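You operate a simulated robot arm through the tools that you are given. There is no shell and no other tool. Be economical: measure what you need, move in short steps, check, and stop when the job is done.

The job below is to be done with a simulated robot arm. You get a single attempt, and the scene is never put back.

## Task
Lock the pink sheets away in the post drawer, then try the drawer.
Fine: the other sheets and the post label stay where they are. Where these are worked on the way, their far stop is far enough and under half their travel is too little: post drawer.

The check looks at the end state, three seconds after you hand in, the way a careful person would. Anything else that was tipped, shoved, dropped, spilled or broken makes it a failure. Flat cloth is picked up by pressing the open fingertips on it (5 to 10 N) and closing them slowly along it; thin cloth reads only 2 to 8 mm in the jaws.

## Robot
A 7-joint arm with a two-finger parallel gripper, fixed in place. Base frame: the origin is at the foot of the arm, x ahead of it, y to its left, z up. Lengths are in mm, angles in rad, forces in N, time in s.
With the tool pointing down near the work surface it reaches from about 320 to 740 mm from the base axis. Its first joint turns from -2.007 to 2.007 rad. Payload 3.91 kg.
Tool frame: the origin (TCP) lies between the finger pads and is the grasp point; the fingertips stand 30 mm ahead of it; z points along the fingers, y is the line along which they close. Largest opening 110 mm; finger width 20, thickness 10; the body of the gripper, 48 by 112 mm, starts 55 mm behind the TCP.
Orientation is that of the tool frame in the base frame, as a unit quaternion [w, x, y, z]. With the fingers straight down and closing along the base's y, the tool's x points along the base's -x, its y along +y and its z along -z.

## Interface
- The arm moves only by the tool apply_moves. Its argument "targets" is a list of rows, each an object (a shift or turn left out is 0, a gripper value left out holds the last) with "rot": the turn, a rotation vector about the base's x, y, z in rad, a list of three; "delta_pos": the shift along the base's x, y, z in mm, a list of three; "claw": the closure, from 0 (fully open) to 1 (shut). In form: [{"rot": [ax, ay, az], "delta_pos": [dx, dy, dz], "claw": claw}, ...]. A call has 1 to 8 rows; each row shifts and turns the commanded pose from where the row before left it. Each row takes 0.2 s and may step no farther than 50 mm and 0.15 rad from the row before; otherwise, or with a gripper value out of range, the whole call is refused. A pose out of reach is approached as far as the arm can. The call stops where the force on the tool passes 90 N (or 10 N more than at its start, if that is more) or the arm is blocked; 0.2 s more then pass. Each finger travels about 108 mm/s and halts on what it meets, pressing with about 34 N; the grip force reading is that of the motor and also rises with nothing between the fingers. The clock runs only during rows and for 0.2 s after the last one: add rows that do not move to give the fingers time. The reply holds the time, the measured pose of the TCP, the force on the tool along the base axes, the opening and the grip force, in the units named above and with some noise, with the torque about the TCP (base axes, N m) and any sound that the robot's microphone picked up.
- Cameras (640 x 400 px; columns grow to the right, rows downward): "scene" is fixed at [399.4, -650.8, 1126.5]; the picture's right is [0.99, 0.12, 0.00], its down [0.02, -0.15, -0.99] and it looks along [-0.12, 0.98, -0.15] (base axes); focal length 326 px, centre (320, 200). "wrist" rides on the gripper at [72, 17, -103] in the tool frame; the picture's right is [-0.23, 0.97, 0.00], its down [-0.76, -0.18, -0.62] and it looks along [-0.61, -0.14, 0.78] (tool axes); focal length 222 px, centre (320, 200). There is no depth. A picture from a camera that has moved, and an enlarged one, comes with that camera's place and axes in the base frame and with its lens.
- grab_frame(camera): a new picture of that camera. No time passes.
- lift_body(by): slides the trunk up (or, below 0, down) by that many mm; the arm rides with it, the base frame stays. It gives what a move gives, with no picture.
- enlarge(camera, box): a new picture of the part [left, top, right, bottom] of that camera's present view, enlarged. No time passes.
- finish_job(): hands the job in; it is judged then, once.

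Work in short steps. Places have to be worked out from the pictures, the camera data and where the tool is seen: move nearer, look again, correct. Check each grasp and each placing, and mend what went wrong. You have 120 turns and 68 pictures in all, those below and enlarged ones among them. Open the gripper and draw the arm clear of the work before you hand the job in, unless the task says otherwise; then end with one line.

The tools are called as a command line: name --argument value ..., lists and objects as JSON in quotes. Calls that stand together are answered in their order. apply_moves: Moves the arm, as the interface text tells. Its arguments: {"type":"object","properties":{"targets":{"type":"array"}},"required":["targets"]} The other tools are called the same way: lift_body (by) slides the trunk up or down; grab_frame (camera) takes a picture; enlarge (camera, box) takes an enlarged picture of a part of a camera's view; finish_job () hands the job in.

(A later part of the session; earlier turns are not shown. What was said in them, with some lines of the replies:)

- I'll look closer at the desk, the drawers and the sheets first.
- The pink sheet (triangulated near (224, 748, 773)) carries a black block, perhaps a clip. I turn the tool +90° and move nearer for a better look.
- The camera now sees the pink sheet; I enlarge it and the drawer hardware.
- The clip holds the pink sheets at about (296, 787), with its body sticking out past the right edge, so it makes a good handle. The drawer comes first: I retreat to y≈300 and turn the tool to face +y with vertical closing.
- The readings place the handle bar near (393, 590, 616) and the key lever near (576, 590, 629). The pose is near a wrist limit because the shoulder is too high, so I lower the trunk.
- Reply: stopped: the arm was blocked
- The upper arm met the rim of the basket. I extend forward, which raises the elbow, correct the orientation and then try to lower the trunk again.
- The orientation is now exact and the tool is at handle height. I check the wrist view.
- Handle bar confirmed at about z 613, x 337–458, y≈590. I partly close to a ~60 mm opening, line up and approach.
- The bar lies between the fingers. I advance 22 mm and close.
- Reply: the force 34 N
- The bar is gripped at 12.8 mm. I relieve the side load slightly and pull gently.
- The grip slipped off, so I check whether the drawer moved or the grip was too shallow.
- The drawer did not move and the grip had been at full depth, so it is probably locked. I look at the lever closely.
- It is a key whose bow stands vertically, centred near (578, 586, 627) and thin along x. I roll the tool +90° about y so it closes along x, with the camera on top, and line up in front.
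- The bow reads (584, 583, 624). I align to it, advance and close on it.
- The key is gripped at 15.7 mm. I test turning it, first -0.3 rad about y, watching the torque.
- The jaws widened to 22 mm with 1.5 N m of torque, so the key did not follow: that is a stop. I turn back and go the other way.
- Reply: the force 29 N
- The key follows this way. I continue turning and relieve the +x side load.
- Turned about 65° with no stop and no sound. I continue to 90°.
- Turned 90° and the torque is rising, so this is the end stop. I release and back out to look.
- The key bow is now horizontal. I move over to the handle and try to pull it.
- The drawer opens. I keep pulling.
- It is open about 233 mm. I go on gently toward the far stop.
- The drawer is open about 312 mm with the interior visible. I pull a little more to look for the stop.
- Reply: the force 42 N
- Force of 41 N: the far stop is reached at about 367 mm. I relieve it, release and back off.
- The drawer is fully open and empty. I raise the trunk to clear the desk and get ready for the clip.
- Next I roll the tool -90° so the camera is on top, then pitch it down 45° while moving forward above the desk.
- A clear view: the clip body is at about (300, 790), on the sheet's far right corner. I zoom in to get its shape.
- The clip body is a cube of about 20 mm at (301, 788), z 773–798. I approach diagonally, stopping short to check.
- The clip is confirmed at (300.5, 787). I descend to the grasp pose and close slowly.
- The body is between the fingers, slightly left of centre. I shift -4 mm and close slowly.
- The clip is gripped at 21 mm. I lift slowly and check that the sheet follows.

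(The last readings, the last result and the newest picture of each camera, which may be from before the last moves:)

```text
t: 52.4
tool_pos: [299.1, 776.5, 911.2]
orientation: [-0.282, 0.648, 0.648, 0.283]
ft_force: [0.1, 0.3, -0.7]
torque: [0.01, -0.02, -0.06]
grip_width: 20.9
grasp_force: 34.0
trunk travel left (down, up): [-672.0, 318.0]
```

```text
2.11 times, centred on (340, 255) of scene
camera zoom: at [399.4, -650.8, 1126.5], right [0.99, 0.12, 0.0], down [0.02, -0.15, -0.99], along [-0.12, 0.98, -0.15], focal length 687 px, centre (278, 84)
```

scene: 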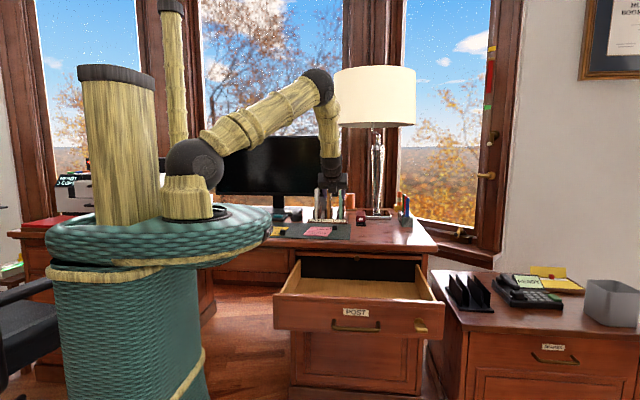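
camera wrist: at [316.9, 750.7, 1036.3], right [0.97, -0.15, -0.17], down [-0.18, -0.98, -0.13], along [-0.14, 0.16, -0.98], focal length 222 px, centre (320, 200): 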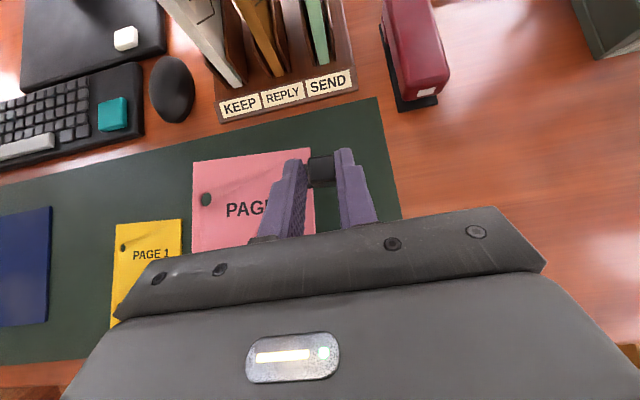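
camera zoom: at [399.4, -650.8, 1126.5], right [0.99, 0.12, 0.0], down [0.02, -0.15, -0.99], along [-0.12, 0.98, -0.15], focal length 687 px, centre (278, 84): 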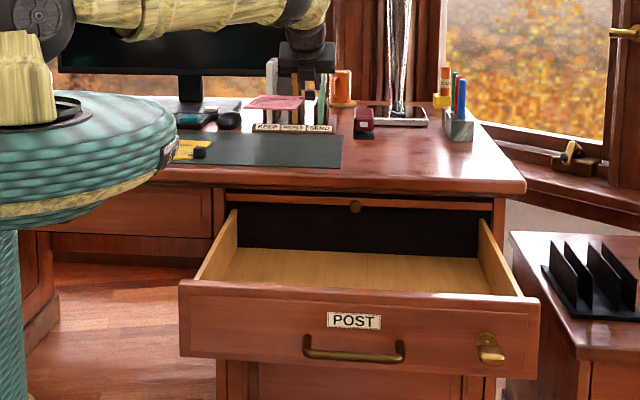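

The sheets follow as one, held flat, and nothing pink remains on the mat. I carry them over the open drawer.

apply_moves --targets '[{"delta_pos": [10, -30, 0]}, {"delta_pos": [15, -40, 0]}, {"delta_pos": [20, -45, 0]}, {"delta_pos": [20, -45, 0]}, {"delta_pos": [20, -45, 0]}, {"delta_pos": [20, -45, 0]}, {"delta_pos": [15, -45, 0]}, {"delta_pos": [10, -40, 0]}]'

apply_moves --targets '[{"delta_pos": [0, -12, -20]}, {"delta_pos": [0, 0, -30]}, {"delta_pos": [0, 0, -30]}, {"delta_pos": [0, 0, 0]}]'

grab_frame --camera "wrist"

grab_frame --camera "scene"

```text
t: 54.2
tool_pos: [424.6, 438.1, 908.2]
orientation: [-0.283, 0.647, 0.649, 0.282]
ft_force: [0.1, 0.6, -0.9]
torque: [0.0, -0.03, 0.0]
grip_width: 20.8
grasp_force: 34.0
trunk travel left (down, up): [-672.0, 318.0]
```

```text
t: 55.2
tool_pos: [426.3, 426.0, 831.9]
orientation: [-0.283, 0.647, 0.649, 0.282]
ft_force: [0.1, 0.2, -0.3]
torque: [0.02, -0.06, 0.0]
grip_width: 20.7
grasp_force: 33.9
trunk travel left (down, up): [-672.0, 318.0]
```

```text
32 pictures are left
camera wrist: at [445.3, 400.4, 955.4], right [0.97, -0.15, -0.17], down [-0.18, -0.98, -0.13], along [-0.14, 0.16, -0.98], focal length 222 px, centre (320, 200)
```

wrist: 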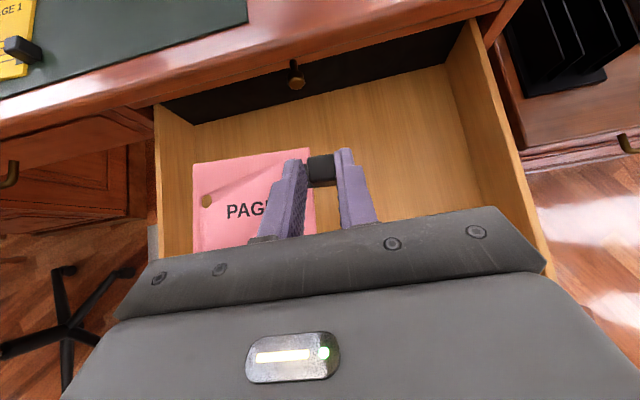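

```text
31 pictures are left
```

scene: 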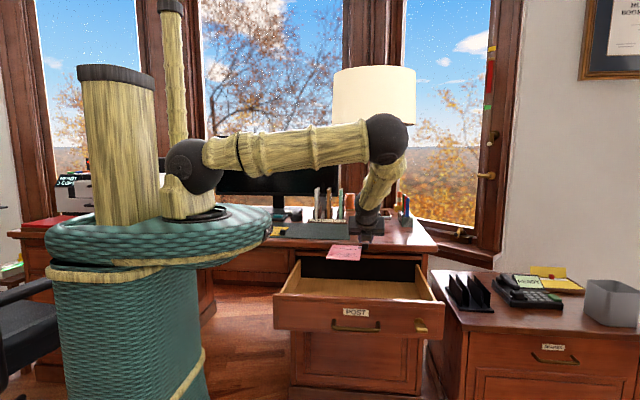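

Well aligned inside the drawer walls. I descend.

apply_moves --targets '[{"delta_pos": [5, 0, -25]}, {"delta_pos": [5, 0, -25]}, {"delta_pos": [0, 0, -25]}, {"delta_pos": [0, 0, -25]}, {"delta_pos": [0, 0, -25]}, {"delta_pos": [0, 0, -20]}, {"delta_pos": [0, 0, 0]}]'

grab_frame --camera "wrist"

grab_frame --camera "scene"

```text
t: 56.8
tool_pos: [438.1, 426.6, 685.3]
orientation: [-0.283, 0.647, 0.649, 0.283]
ft_force: [0.1, 0.7, -0.2]
torque: [0.01, 0.0, -0.01]
grip_width: 20.7
grasp_force: 33.9
trunk travel left (down, up): [-672.0, 318.0]
```

```text
30 pictures are left
camera wrist: at [456.1, 401.2, 808.8], right [0.97, -0.15, -0.17], down [-0.18, -0.98, -0.13], along [-0.14, 0.16, -0.98], focal length 222 px, centre (320, 200)
```

wrist: 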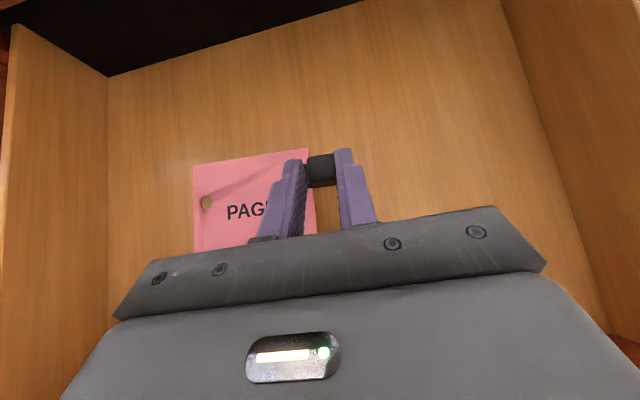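

```text
29 pictures are left
```

scene: 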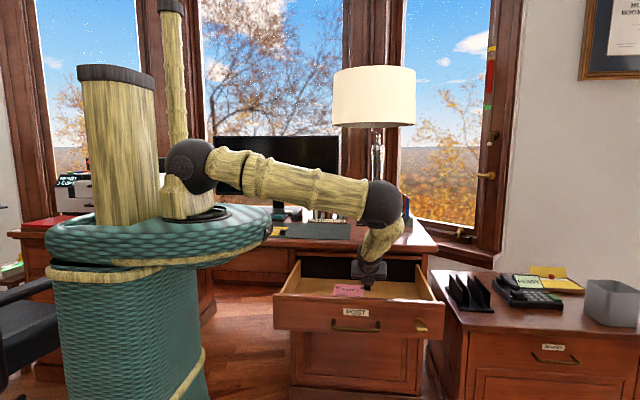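

Still clear. I go down in small steps until there is light contact.

apply_moves --targets '[{"delta_pos": [0, 0, -12]}, {"delta_pos": [0, 0, -10]}, {"delta_pos": [0, 0, -8]}, {"delta_pos": [0, 0, 0]}]'

enlarge --camera "scene" --box '[270, 240, 450, 350]'

```text
t: 57.8
tool_pos: [436.7, 427.3, 657.6]
orientation: [-0.283, 0.647, 0.65, 0.282]
ft_force: [0.4, -0.4, -0.4]
torque: [0.03, 0.0, 0.01]
grip_width: 20.6
grasp_force: 33.5
trunk travel left (down, up): [-672.0, 318.0]
```

```text
3.56 times, centred on (360, 295) of scene
camera zoom: at [399.4, -650.8, 1126.5], right [0.99, 0.12, 0.0], down [0.02, -0.15, -0.99], along [-0.12, 0.98, -0.15], focal length 1160 px, centre (178, -138)
```

zoom: 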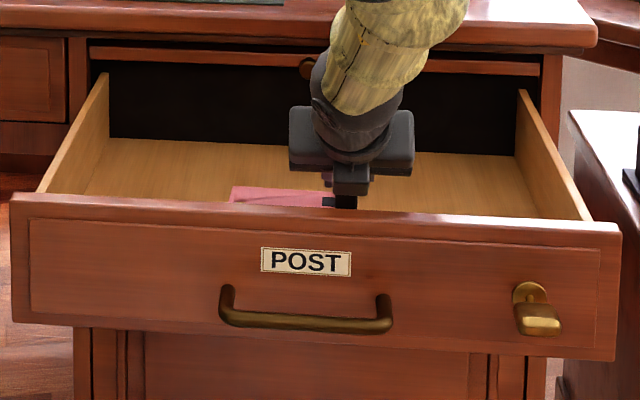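

apply_moves --targets '[{"delta_pos": [0, 0, -5]}, {"delta_pos": [0, 0, -5]}, {"delta_pos": [0, 0, -4]}, {"delta_pos": [0, 0, 0]}]'

```text
t: 58.8
tool_pos: [438.3, 427.8, 641.6]
orientation: [-0.282, 0.648, 0.649, 0.282]
ft_force: [-0.3, 0.3, 0.8]
torque: [-0.04, 0.2, -0.1]
grip_width: 20.3
grasp_force: 33.7
trunk travel left (down, up): [-672.0, 318.0]
```

apply_moves --targets '[{"delta_pos": [0, 0, -3]}, {"delta_pos": [0, 0, -3]}, {"delta_pos": [0, 0, 0]}]'

grab_frame --camera "wrist"

```text
t: 59.6
tool_pos: [436.6, 426.6, 636.3]
orientation: [-0.283, 0.648, 0.648, 0.283]
ft_force: [0.4, 1.0, 1.7]
torque: [-0.03, 0.13, -0.04]
grip_width: 20.2
grasp_force: 34.0
trunk travel left (down, up): [-672.0, 318.0]
```

```text
27 pictures are left
camera wrist: at [455.9, 401.5, 760.1], right [0.97, -0.15, -0.17], down [-0.18, -0.98, -0.13], along [-0.14, 0.16, -0.98], focal length 222 px, centre (320, 200)
```

wrist: 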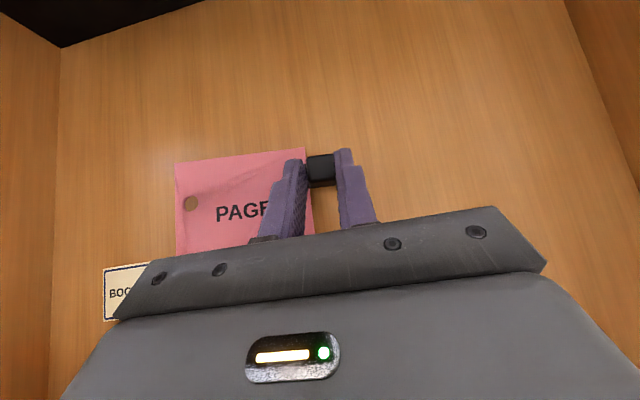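

The sheet is touching the floor of the drawer. I go down 2 mm more, release and rise straight out.

apply_moves --targets '[{"delta_pos": [0, 0, -2]}, {"claw": 0.8}, {"claw": 0.6}, {"claw": 0.5}, {"delta_pos": [0, 0, 0]}]'

apply_moves --targets '[{"delta_pos": [0, -10, 12]}, {"delta_pos": [0, -10, 20]}, {"delta_pos": [0, 0, 40]}, {"delta_pos": [0, 0, 45]}, {"delta_pos": [0, 0, 45]}, {"delta_pos": [0, 0, 45]}]'

grab_frame --camera "wrist"

```text
t: 60.8
tool_pos: [438.5, 427.2, 634.2]
orientation: [-0.284, 0.647, 0.649, 0.282]
ft_force: [0.1, 1.1, -0.7]
torque: [0.02, 0.01, 0.0]
grip_width: 55.0
grasp_force: 0.1
trunk travel left (down, up): [-672.0, 318.0]
```

```text
t: 62.2
tool_pos: [433.3, 406.6, 841.1]
orientation: [-0.282, 0.648, 0.649, 0.282]
ft_force: [-0.6, 0.3, 0.3]
torque: [-0.01, 0.04, -0.01]
grip_width: 55.1
grasp_force: 0.1
trunk travel left (down, up): [-672.0, 318.0]
```

```text
26 pictures are left
camera wrist: at [452.2, 381.7, 965.6], right [0.97, -0.15, -0.17], down [-0.18, -0.98, -0.13], along [-0.14, 0.16, -0.98], focal length 222 px, centre (320, 200)
```

wrist: 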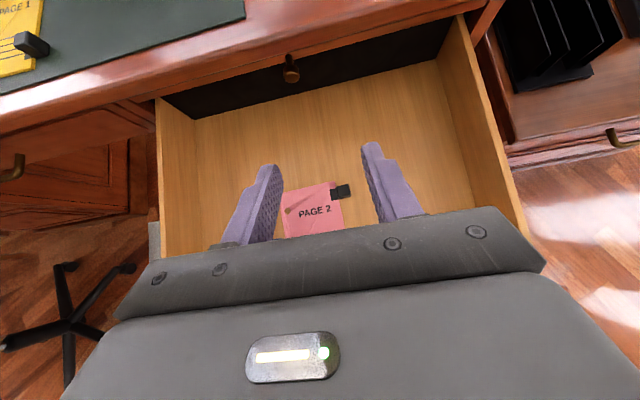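

The pink sheets rest in the drawer with the clip. I back out to the spot in front of the handle, returning the tool to horizontal and rolling it for vertical closing.

apply_moves --targets '[{"rot": [0.15, 0, 0], "delta_pos": [0, 0, 20]}, {"rot": [0.15, 0, 0], "delta_pos": [-5, -10, 20]}, {"rot": [0.15, 0, 0], "delta_pos": [-5, -10, 20]}, {"rot": [0.15, 0, 0], "delta_pos": [-5, -10, 20]}, {"rot": [0.15, 0, 0], "delta_pos": [-5, -20, 0]}, {"rot": [0, 0.15, 0], "delta_pos": [-5, -20, 0]}, {"rot": [0, 0.15, 0], "delta_pos": [-5, -20, 0]}, {"rot": [0, 0.15, 0], "delta_pos": [0, -20, 0]}]'

apply_moves --targets '[{"rot": [0, 0.15, 0], "delta_pos": [0, -20, 0]}, {"rot": [0, 0.15, 0], "delta_pos": [0, -20, 0]}, {"rot": [0, 0.15, 0], "delta_pos": [0, -20, 0]}, {"rot": [0, 0.15, 0], "delta_pos": [0, -20, -10]}, {"rot": [0, 0.15, 0], "delta_pos": [0, -20, -10]}, {"rot": [0, 0.15, 0], "delta_pos": [0, -20, -10]}, {"rot": [0, 0.15, 0], "delta_pos": [0, -20, -10]}, {"rot": [0, 0.0708, 0], "delta_pos": [0, 0, 0]}]'

```text
t: 64.0
tool_pos: [408.8, 297.4, 919.2]
orientation: [0.599, -0.599, -0.375, -0.376]
ft_force: [-0.5, 0.5, 0.0]
torque: [-0.01, -0.02, 0.0]
grip_width: 55.0
grasp_force: 0.0
trunk travel left (down, up): [-672.0, 318.0]
```

```text
t: 65.8
tool_pos: [409.2, 156.6, 881.4]
orientation: [-0.707, 0.707, 0.0, 0.001]
ft_force: [-0.4, 0.1, 0.1]
torque: [-0.01, 0.01, 0.02]
grip_width: 54.8
grasp_force: 0.0
trunk travel left (down, up): [-672.0, 318.0]
```

In position. I check the arm's shape before lowering the trunk.

grab_frame --camera "scene"

```text
25 pictures are left
```

scene: 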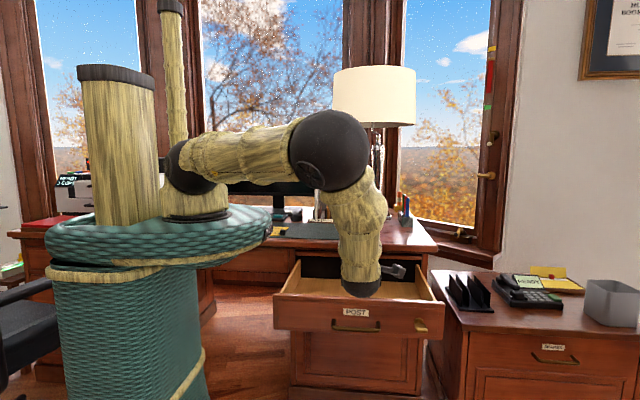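

The elbow is up and clear of the drawer, and the trunk has been at that height with the drawer open before. I lower by 267 mm.

lift_body --by -267

grab_frame --camera "wrist"

```text
t: 68.6
tool_pos: [407.6, 157.2, 613.7]
orientation: [0.708, -0.707, 0.0, -0.001]
ft_force: [0.1, 0.6, 0.2]
torque: [0.01, 0.0, 0.0]
grip_width: 55.2
grasp_force: 0.0
trunk travel left (down, up): [-405.0, 585.0]
```

```text
24 pictures are left
camera wrist: at [482.0, 54.7, 597.8], right [-0.23, 0.0, -0.97], down [-0.76, -0.62, 0.18], along [-0.61, 0.78, 0.14], focal length 222 px, centre (320, 200)
```

wrist: 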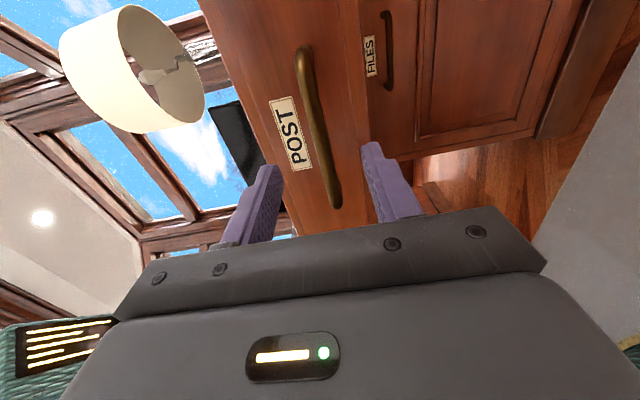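

The handle is between the fingers. I advance, grip and start pushing gently.

apply_moves --targets '[{"delta_pos": [-7, 20, 0]}, {"delta_pos": [0, 20, 0]}, {"delta_pos": [0, 12, 0]}, {"claw": 0.7}, {"claw": 0.85}, {"claw": 1.0}, {"claw": 1.0}]'

apply_moves --targets '[{"delta_pos": [0, 10, 0]}, {"delta_pos": [0, 15, 0]}, {"delta_pos": [0, 15, 0]}, {"delta_pos": [0, 15, 0]}, {"delta_pos": [0, 15, 0]}, {"delta_pos": [0, 15, 0]}, {"delta_pos": [0, 15, 0]}, {"delta_pos": [0, 15, 0]}]'

```text
t: 70.2
tool_pos: [402.9, 210.6, 614.3]
orientation: [0.707, -0.707, -0.001, -0.001]
ft_force: [0.5, 2.3, 0.9]
torque: [0.06, 0.12, -0.16]
grip_width: 12.6
grasp_force: 45.3
trunk travel left (down, up): [-405.0, 585.0]
```

```text
t: 72.0
tool_pos: [401.5, 324.6, 613.8]
orientation: [0.708, -0.707, -0.001, 0.0]
ft_force: [-9.3, 1.8, -4.3]
torque: [-0.05, 0.16, -0.4]
grip_width: 12.5
grasp_force: 45.3
trunk travel left (down, up): [-405.0, 585.0]
```

It is moving in smoothly, so I continue.

apply_moves --targets '[{"delta_pos": [0, 18, 0]}, {"delta_pos": [0, 18, 0]}, {"delta_pos": [0, 18, 0]}, {"delta_pos": [0, 18, 0]}, {"delta_pos": [0, 18, 0]}, {"delta_pos": [0, 18, 0]}, {"delta_pos": [0, 18, 0]}, {"delta_pos": [0, 18, 0]}]'

apply_moves --targets '[{"delta_pos": [0, 15, 0]}, {"delta_pos": [0, 15, 0]}, {"delta_pos": [0, 15, 0]}, {"delta_pos": [0, 15, 0]}, {"delta_pos": [0, 15, 0]}, {"delta_pos": [0, 10, 0]}, {"delta_pos": [0, 10, 0]}, {"delta_pos": [0, 0, 0]}]'

```text
t: 73.8
tool_pos: [402.9, 468.9, 614.2]
orientation: [0.708, -0.706, 0.001, -0.001]
ft_force: [5.8, 0.9, -0.1]
torque: [0.04, 0.09, -1.32]
grip_width: 12.5
grasp_force: 44.7
trunk travel left (down, up): [-405.0, 585.0]
```

```text
t: 75.6
tool_pos: [402.2, 562.6, 613.4]
orientation: [-0.707, 0.707, 0.0, 0.001]
ft_force: [13.0, 1.7, -3.1]
torque: [-0.02, 0.07, -0.52]
grip_width: 12.8
grasp_force: 45.3
trunk travel left (down, up): [-405.0, 585.0]
```

apply_moves --targets '[{"delta_pos": [0, 6, 0]}, {"delta_pos": [0, 6, 0]}, {"delta_pos": [0, 5, 0]}, {"delta_pos": [0, 5, 0]}, {"delta_pos": [0, 0, 0]}]'

enlarge --camera "scene" --box '[270, 230, 450, 340]'

```text
t: 76.8
tool_pos: [403.1, 583.1, 613.9]
orientation: [-0.707, 0.707, 0.0, 0.001]
ft_force: [-1.8, -41.4, -7.4]
torque: [-0.05, 0.08, -0.07]
grip_width: 12.7
grasp_force: 45.0
trunk travel left (down, up): [-405.0, 585.0]
```

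```text
3.56 times, centred on (360, 285) of scene
camera zoom: at [399.4, -650.8, 1126.5], right [0.99, 0.12, 0.0], down [0.02, -0.15, -0.99], along [-0.12, 0.98, -0.15], focal length 1160 px, centre (178, -102)
```

zoom: 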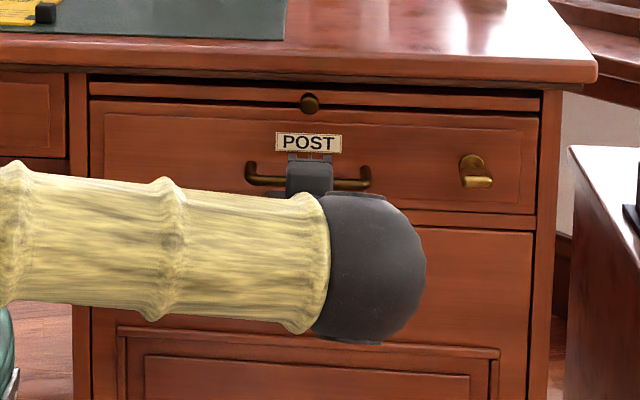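

The drawer is pushed home, with a 41 N reaction. I release, back off and move to the key.

apply_moves --targets '[{"delta_pos": [0, -4, 0]}, {"claw": 0.45}, {"claw": 0.45}, {"delta_pos": [0, -40, 0]}, {"delta_pos": [0, -40, 0]}, {"delta_pos": [45, 0, 4]}, {"delta_pos": [45, 0, 4]}, {"delta_pos": [45, 0, 3]}]'

apply_moves --targets '[{"delta_pos": [45, 0, 2]}, {"delta_pos": [2, 0, 0]}, {"delta_pos": [0, 0, 0]}]'

grab_frame --camera "wrist"

```text
t: 78.6
tool_pos: [537.3, 502.7, 627.4]
orientation: [-0.707, 0.707, 0.001, 0.0]
ft_force: [1.0, 0.9, -0.6]
torque: [-0.01, -0.02, 0.03]
grip_width: 60.5
grasp_force: 0.0
trunk travel left (down, up): [-405.0, 585.0]
```

```text
t: 79.4
tool_pos: [581.5, 501.6, 627.7]
orientation: [0.707, -0.707, 0.0, -0.001]
ft_force: [-0.2, 0.0, 0.4]
torque: [0.01, 0.02, -0.03]
grip_width: 60.4
grasp_force: 0.1
trunk travel left (down, up): [-405.0, 585.0]
```

```text
22 pictures are left
camera wrist: at [656.7, 399.0, 611.1], right [-0.23, 0.0, -0.97], down [-0.76, -0.62, 0.18], along [-0.61, 0.78, 0.14], focal length 222 px, centre (320, 200)
```

wrist: 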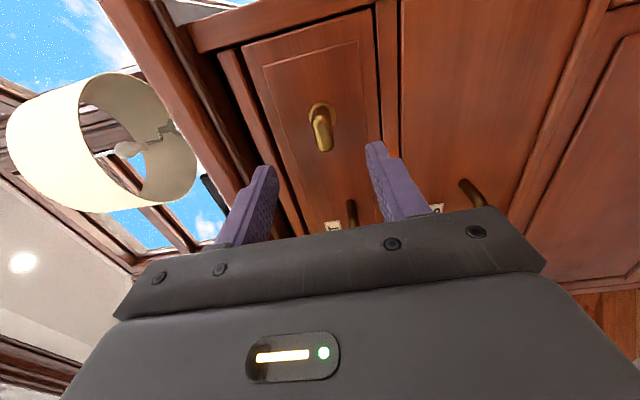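

The key lies between the fingers. I advance to the same grasp point as before, (585, 565, 627), and close.

apply_moves --targets '[{"delta_pos": [2, 25, 0]}, {"delta_pos": [0, 25, 0]}, {"delta_pos": [0, 14, 0]}, {"claw": 0.65}, {"claw": 0.8}, {"claw": 0.9}, {"claw": 1.0}, {"claw": 1.0}]'

apply_moves --targets '[{"rot": [0, -0.1, 0]}, {"rot": [0, -0.1, 0]}, {"rot": [0, -0.1, 0]}, {"rot": [0, -0.1, 0]}, {"delta_pos": [0, 0, 0]}]'

```text
t: 81.2
tool_pos: [585.0, 564.8, 624.9]
orientation: [-0.705, 0.709, -0.001, 0.001]
ft_force: [-6.6, -5.6, -22.1]
torque: [0.2, -0.08, -1.27]
grip_width: 16.0
grasp_force: 44.6
trunk travel left (down, up): [-405.0, 585.0]
```

```text
t: 82.4
tool_pos: [586.1, 566.2, 625.6]
orientation: [-0.693, 0.693, 0.143, 0.141]
ft_force: [-11.0, -4.7, -23.4]
torque: [-0.27, -0.03, 0.25]
grip_width: 16.0
grasp_force: 45.5
trunk travel left (down, up): [-405.0, 585.0]
```

The key follows (16 mm, low torque). I continue to the upright position.

apply_moves --targets '[{"rot": [0, -0.12, 0], "delta_pos": [-1, 0, -2]}, {"rot": [0, -0.12, 0]}, {"rot": [0, -0.12, 0]}, {"rot": [0, -0.12, 0]}, {"rot": [0, -0.12, 0]}, {"delta_pos": [0, 0, 0]}]'

apply_moves --targets '[{"rot": [0, -0.12, 0]}, {"rot": [0, -0.12, 0]}, {"rot": [0, -0.12, 0]}, {"rot": [0, -0.12, 0]}, {"rot": [0, -0.1, 0]}, {"rot": [0, -0.05, 0]}, {"delta_pos": [0, 0, 0]}]'

```text
t: 83.8
tool_pos: [584.6, 565.6, 627.0]
orientation: [0.621, -0.618, -0.34, -0.342]
ft_force: [-1.3, 6.8, 8.4]
torque: [-0.62, 0.0, 0.26]
grip_width: 15.8
grasp_force: 45.3
trunk travel left (down, up): [-405.0, 585.0]
```

```text
t: 85.4
tool_pos: [582.7, 563.7, 627.1]
orientation: [-0.485, 0.482, 0.515, 0.517]
ft_force: [-5.7, 3.0, 19.2]
torque: [0.98, 1.0, -0.01]
grip_width: 16.9
grasp_force: 44.9
trunk travel left (down, up): [-405.0, 585.0]
```

The torque of 1.0 N m at 90° marks the locked stop. I release, back off and look.

apply_moves --targets '[{"rot": [0, 0.06, 0]}, {"claw": 0.45}, {"claw": 0.45}, {"claw": 0.45}, {"delta_pos": [0, -35, 0]}, {"delta_pos": [0, -35, 0]}]'

enlarge --camera "wrist" --box '[200, 40, 440, 240]'

```text
t: 86.8
tool_pos: [582.8, 495.7, 623.6]
orientation: [-0.5, 0.499, 0.501, 0.5]
ft_force: [-0.9, -0.3, 0.7]
torque: [0.0, 0.01, 0.0]
grip_width: 60.6
grasp_force: 0.0
trunk travel left (down, up): [-405.0, 585.0]
```

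```text
2.00 times, centred on (320, 140) of wrist
camera zoom: at [601.4, 394.5, 695.6], right [0.97, 0.0, -0.22], down [-0.17, -0.62, -0.76], along [-0.14, 0.78, -0.61], focal length 444 px, centre (320, 320)
```

zoom: 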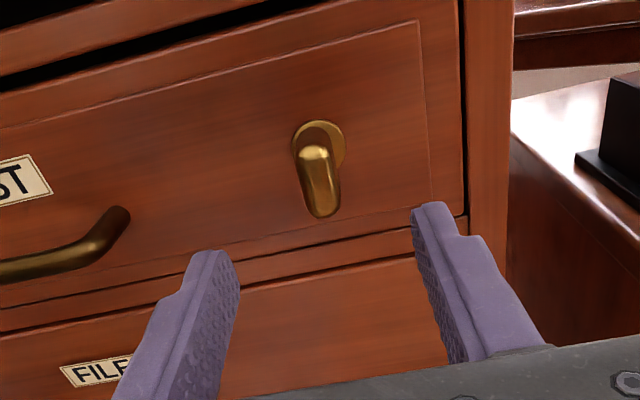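

The key is upright again, as it was when locked. Now I try the drawer: move to the handle, rolling for vertical closing.

apply_moves --targets '[{"rot": [0, 0.15, 0], "delta_pos": [-23, 0, 0]}, {"rot": [0, 0.15, 0], "delta_pos": [-23, 0, -2]}, {"rot": [0, 0.15, 0], "delta_pos": [-23, 0, -2]}, {"rot": [0, 0.15, 0], "delta_pos": [-23, 0, -2]}, {"rot": [0, 0.15, 0], "delta_pos": [-23, 0, -2]}, {"rot": [0, 0.15, 0], "delta_pos": [-23, 0, -2]}, {"rot": [0, 0.15, 0], "delta_pos": [-23, 0, 0]}, {"rot": [0, 0.15, 0], "delta_pos": [-22, 0, 0]}]'

apply_moves --targets '[{"rot": [0, 0.15, 0]}, {"rot": [0, 0.15, 0]}, {"rot": [0, 0.0708, 0]}, {"delta_pos": [0, 30, 0]}, {"delta_pos": [0, 30, 0]}, {"delta_pos": [0, 22, 0]}, {"delta_pos": [0, 0, 0]}]'

grab_frame --camera "wrist"

```text
t: 88.6
tool_pos: [402.0, 496.3, 615.1]
orientation: [-0.695, 0.695, 0.13, 0.131]
ft_force: [-0.1, -1.2, -1.0]
torque: [0.02, 0.01, 0.01]
grip_width: 60.5
grasp_force: 0.1
trunk travel left (down, up): [-405.0, 585.0]
```

```text
t: 90.2
tool_pos: [401.8, 576.2, 615.2]
orientation: [0.707, -0.707, 0.0, -0.001]
ft_force: [-0.5, 0.6, 0.2]
torque: [-0.03, -0.02, 0.01]
grip_width: 60.5
grasp_force: 0.0
trunk travel left (down, up): [-405.0, 585.0]
```

```text
20 pictures are left
camera wrist: at [475.3, 472.6, 598.5], right [-0.23, 0.0, -0.97], down [-0.76, -0.62, 0.18], along [-0.61, 0.78, 0.14], focal length 222 px, centre (320, 200)
```

wrist: 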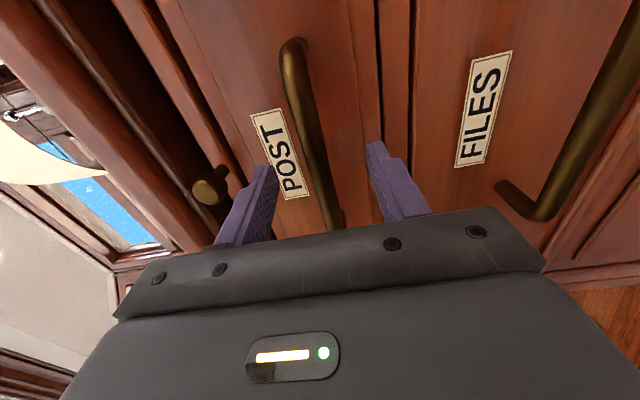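

I grip the handle and pull gently, reading the force at each small step.

apply_moves --targets '[{"delta_pos": [0, 3, -1]}, {"claw": 0.7}, {"claw": 0.85}, {"claw": 1.0}, {"claw": 1.0}]'

apply_moves --targets '[{"delta_pos": [0, -3, 0]}, {"delta_pos": [0, -3, 0]}, {"delta_pos": [0, 0, 0]}]'

```text
t: 91.4
tool_pos: [401.7, 578.8, 613.1]
orientation: [-0.707, 0.708, 0.001, 0.002]
ft_force: [0.6, -1.0, -4.2]
torque: [-0.06, 0.17, -0.08]
grip_width: 13.0
grasp_force: 45.2
trunk travel left (down, up): [-405.0, 585.0]
```

```text
t: 92.2
tool_pos: [401.7, 576.9, 614.0]
orientation: [0.707, -0.707, -0.001, 0.0]
ft_force: [6.6, 38.8, -5.3]
torque: [0.02, 0.27, -0.11]
grip_width: 12.6
grasp_force: 44.6
trunk travel left (down, up): [-405.0, 585.0]
```

It holds at 39 N, where unlocked it slid at about 2 N. One slightly firmer tug, then I ease off and release.

apply_moves --targets '[{"delta_pos": [0, -2, 0]}, {"delta_pos": [0, -1, 0]}, {"delta_pos": [0, 0, 0]}]'

apply_moves --targets '[{"delta_pos": [0, 8, 0]}, {"claw": 0.45}, {"claw": 0.45}, {"delta_pos": [0, -40, 0]}, {"delta_pos": [0, -40, 0]}, {"delta_pos": [0, -40, 0]}, {"delta_pos": [0, -40, 0]}, {"delta_pos": [0, -40, 0]}]'

grab_frame --camera "scene"

```text
t: 93.0
tool_pos: [400.8, 574.3, 614.0]
orientation: [0.707, -0.707, -0.001, -0.001]
ft_force: [6.2, 40.9, 2.3]
torque: [0.05, 0.16, 0.01]
grip_width: 12.7
grasp_force: 45.4
trunk travel left (down, up): [-405.0, 585.0]
```

```text
t: 94.8
tool_pos: [401.2, 382.6, 616.5]
orientation: [-0.707, 0.707, 0.001, 0.0]
ft_force: [0.3, 0.0, -0.3]
torque: [0.0, 0.0, -0.03]
grip_width: 60.6
grasp_force: 0.1
trunk travel left (down, up): [-405.0, 585.0]
```

```text
19 pictures are left
```

scene: 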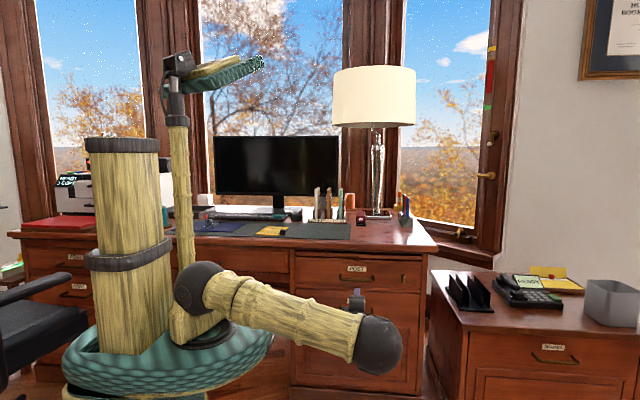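

The drawer stayed shut at about 41 N. I open the gripper fully, draw back further and do a final check.

apply_moves --targets '[{"delta_pos": [0, -40, 0], "claw": 0.0}, {"delta_pos": [0, -40, 0]}, {"delta_pos": [0, -40, 0]}, {"delta_pos": [0, 0, 0]}]'

enlarge --camera "scene" --box '[210, 180, 450, 330]'

```text
t: 95.8
tool_pos: [402.4, 259.9, 616.2]
orientation: [-0.707, 0.707, 0.001, 0.0]
ft_force: [-1.6, -0.4, -0.1]
torque: [-0.02, 0.03, 0.02]
grip_width: 110.1
grasp_force: 0.0
trunk travel left (down, up): [-405.0, 585.0]
```

```text
2.67 times, centred on (330, 255) of scene
camera zoom: at [399.4, -650.8, 1126.5], right [0.99, 0.12, 0.0], down [0.02, -0.15, -0.99], along [-0.12, 0.98, -0.15], focal length 870 px, centre (293, 53)
```

zoom: 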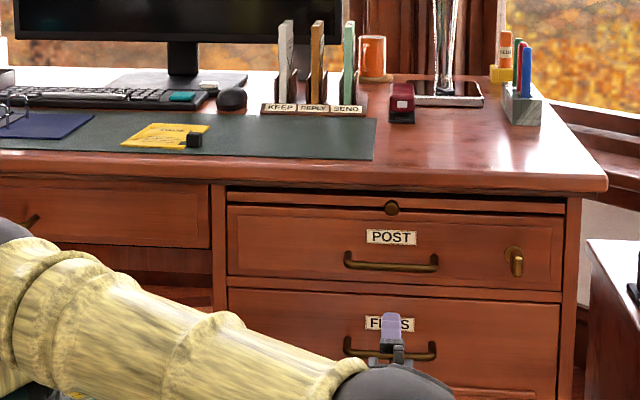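

The drawer is shut, the key is upright, everything else is where it was, and the arm is clear. I hand in.

finish_job

```text
The job is handed in.
```

The pink sheets are locked in the post drawer with their clip still on, and the drawer held when I tried it at about 41 N.
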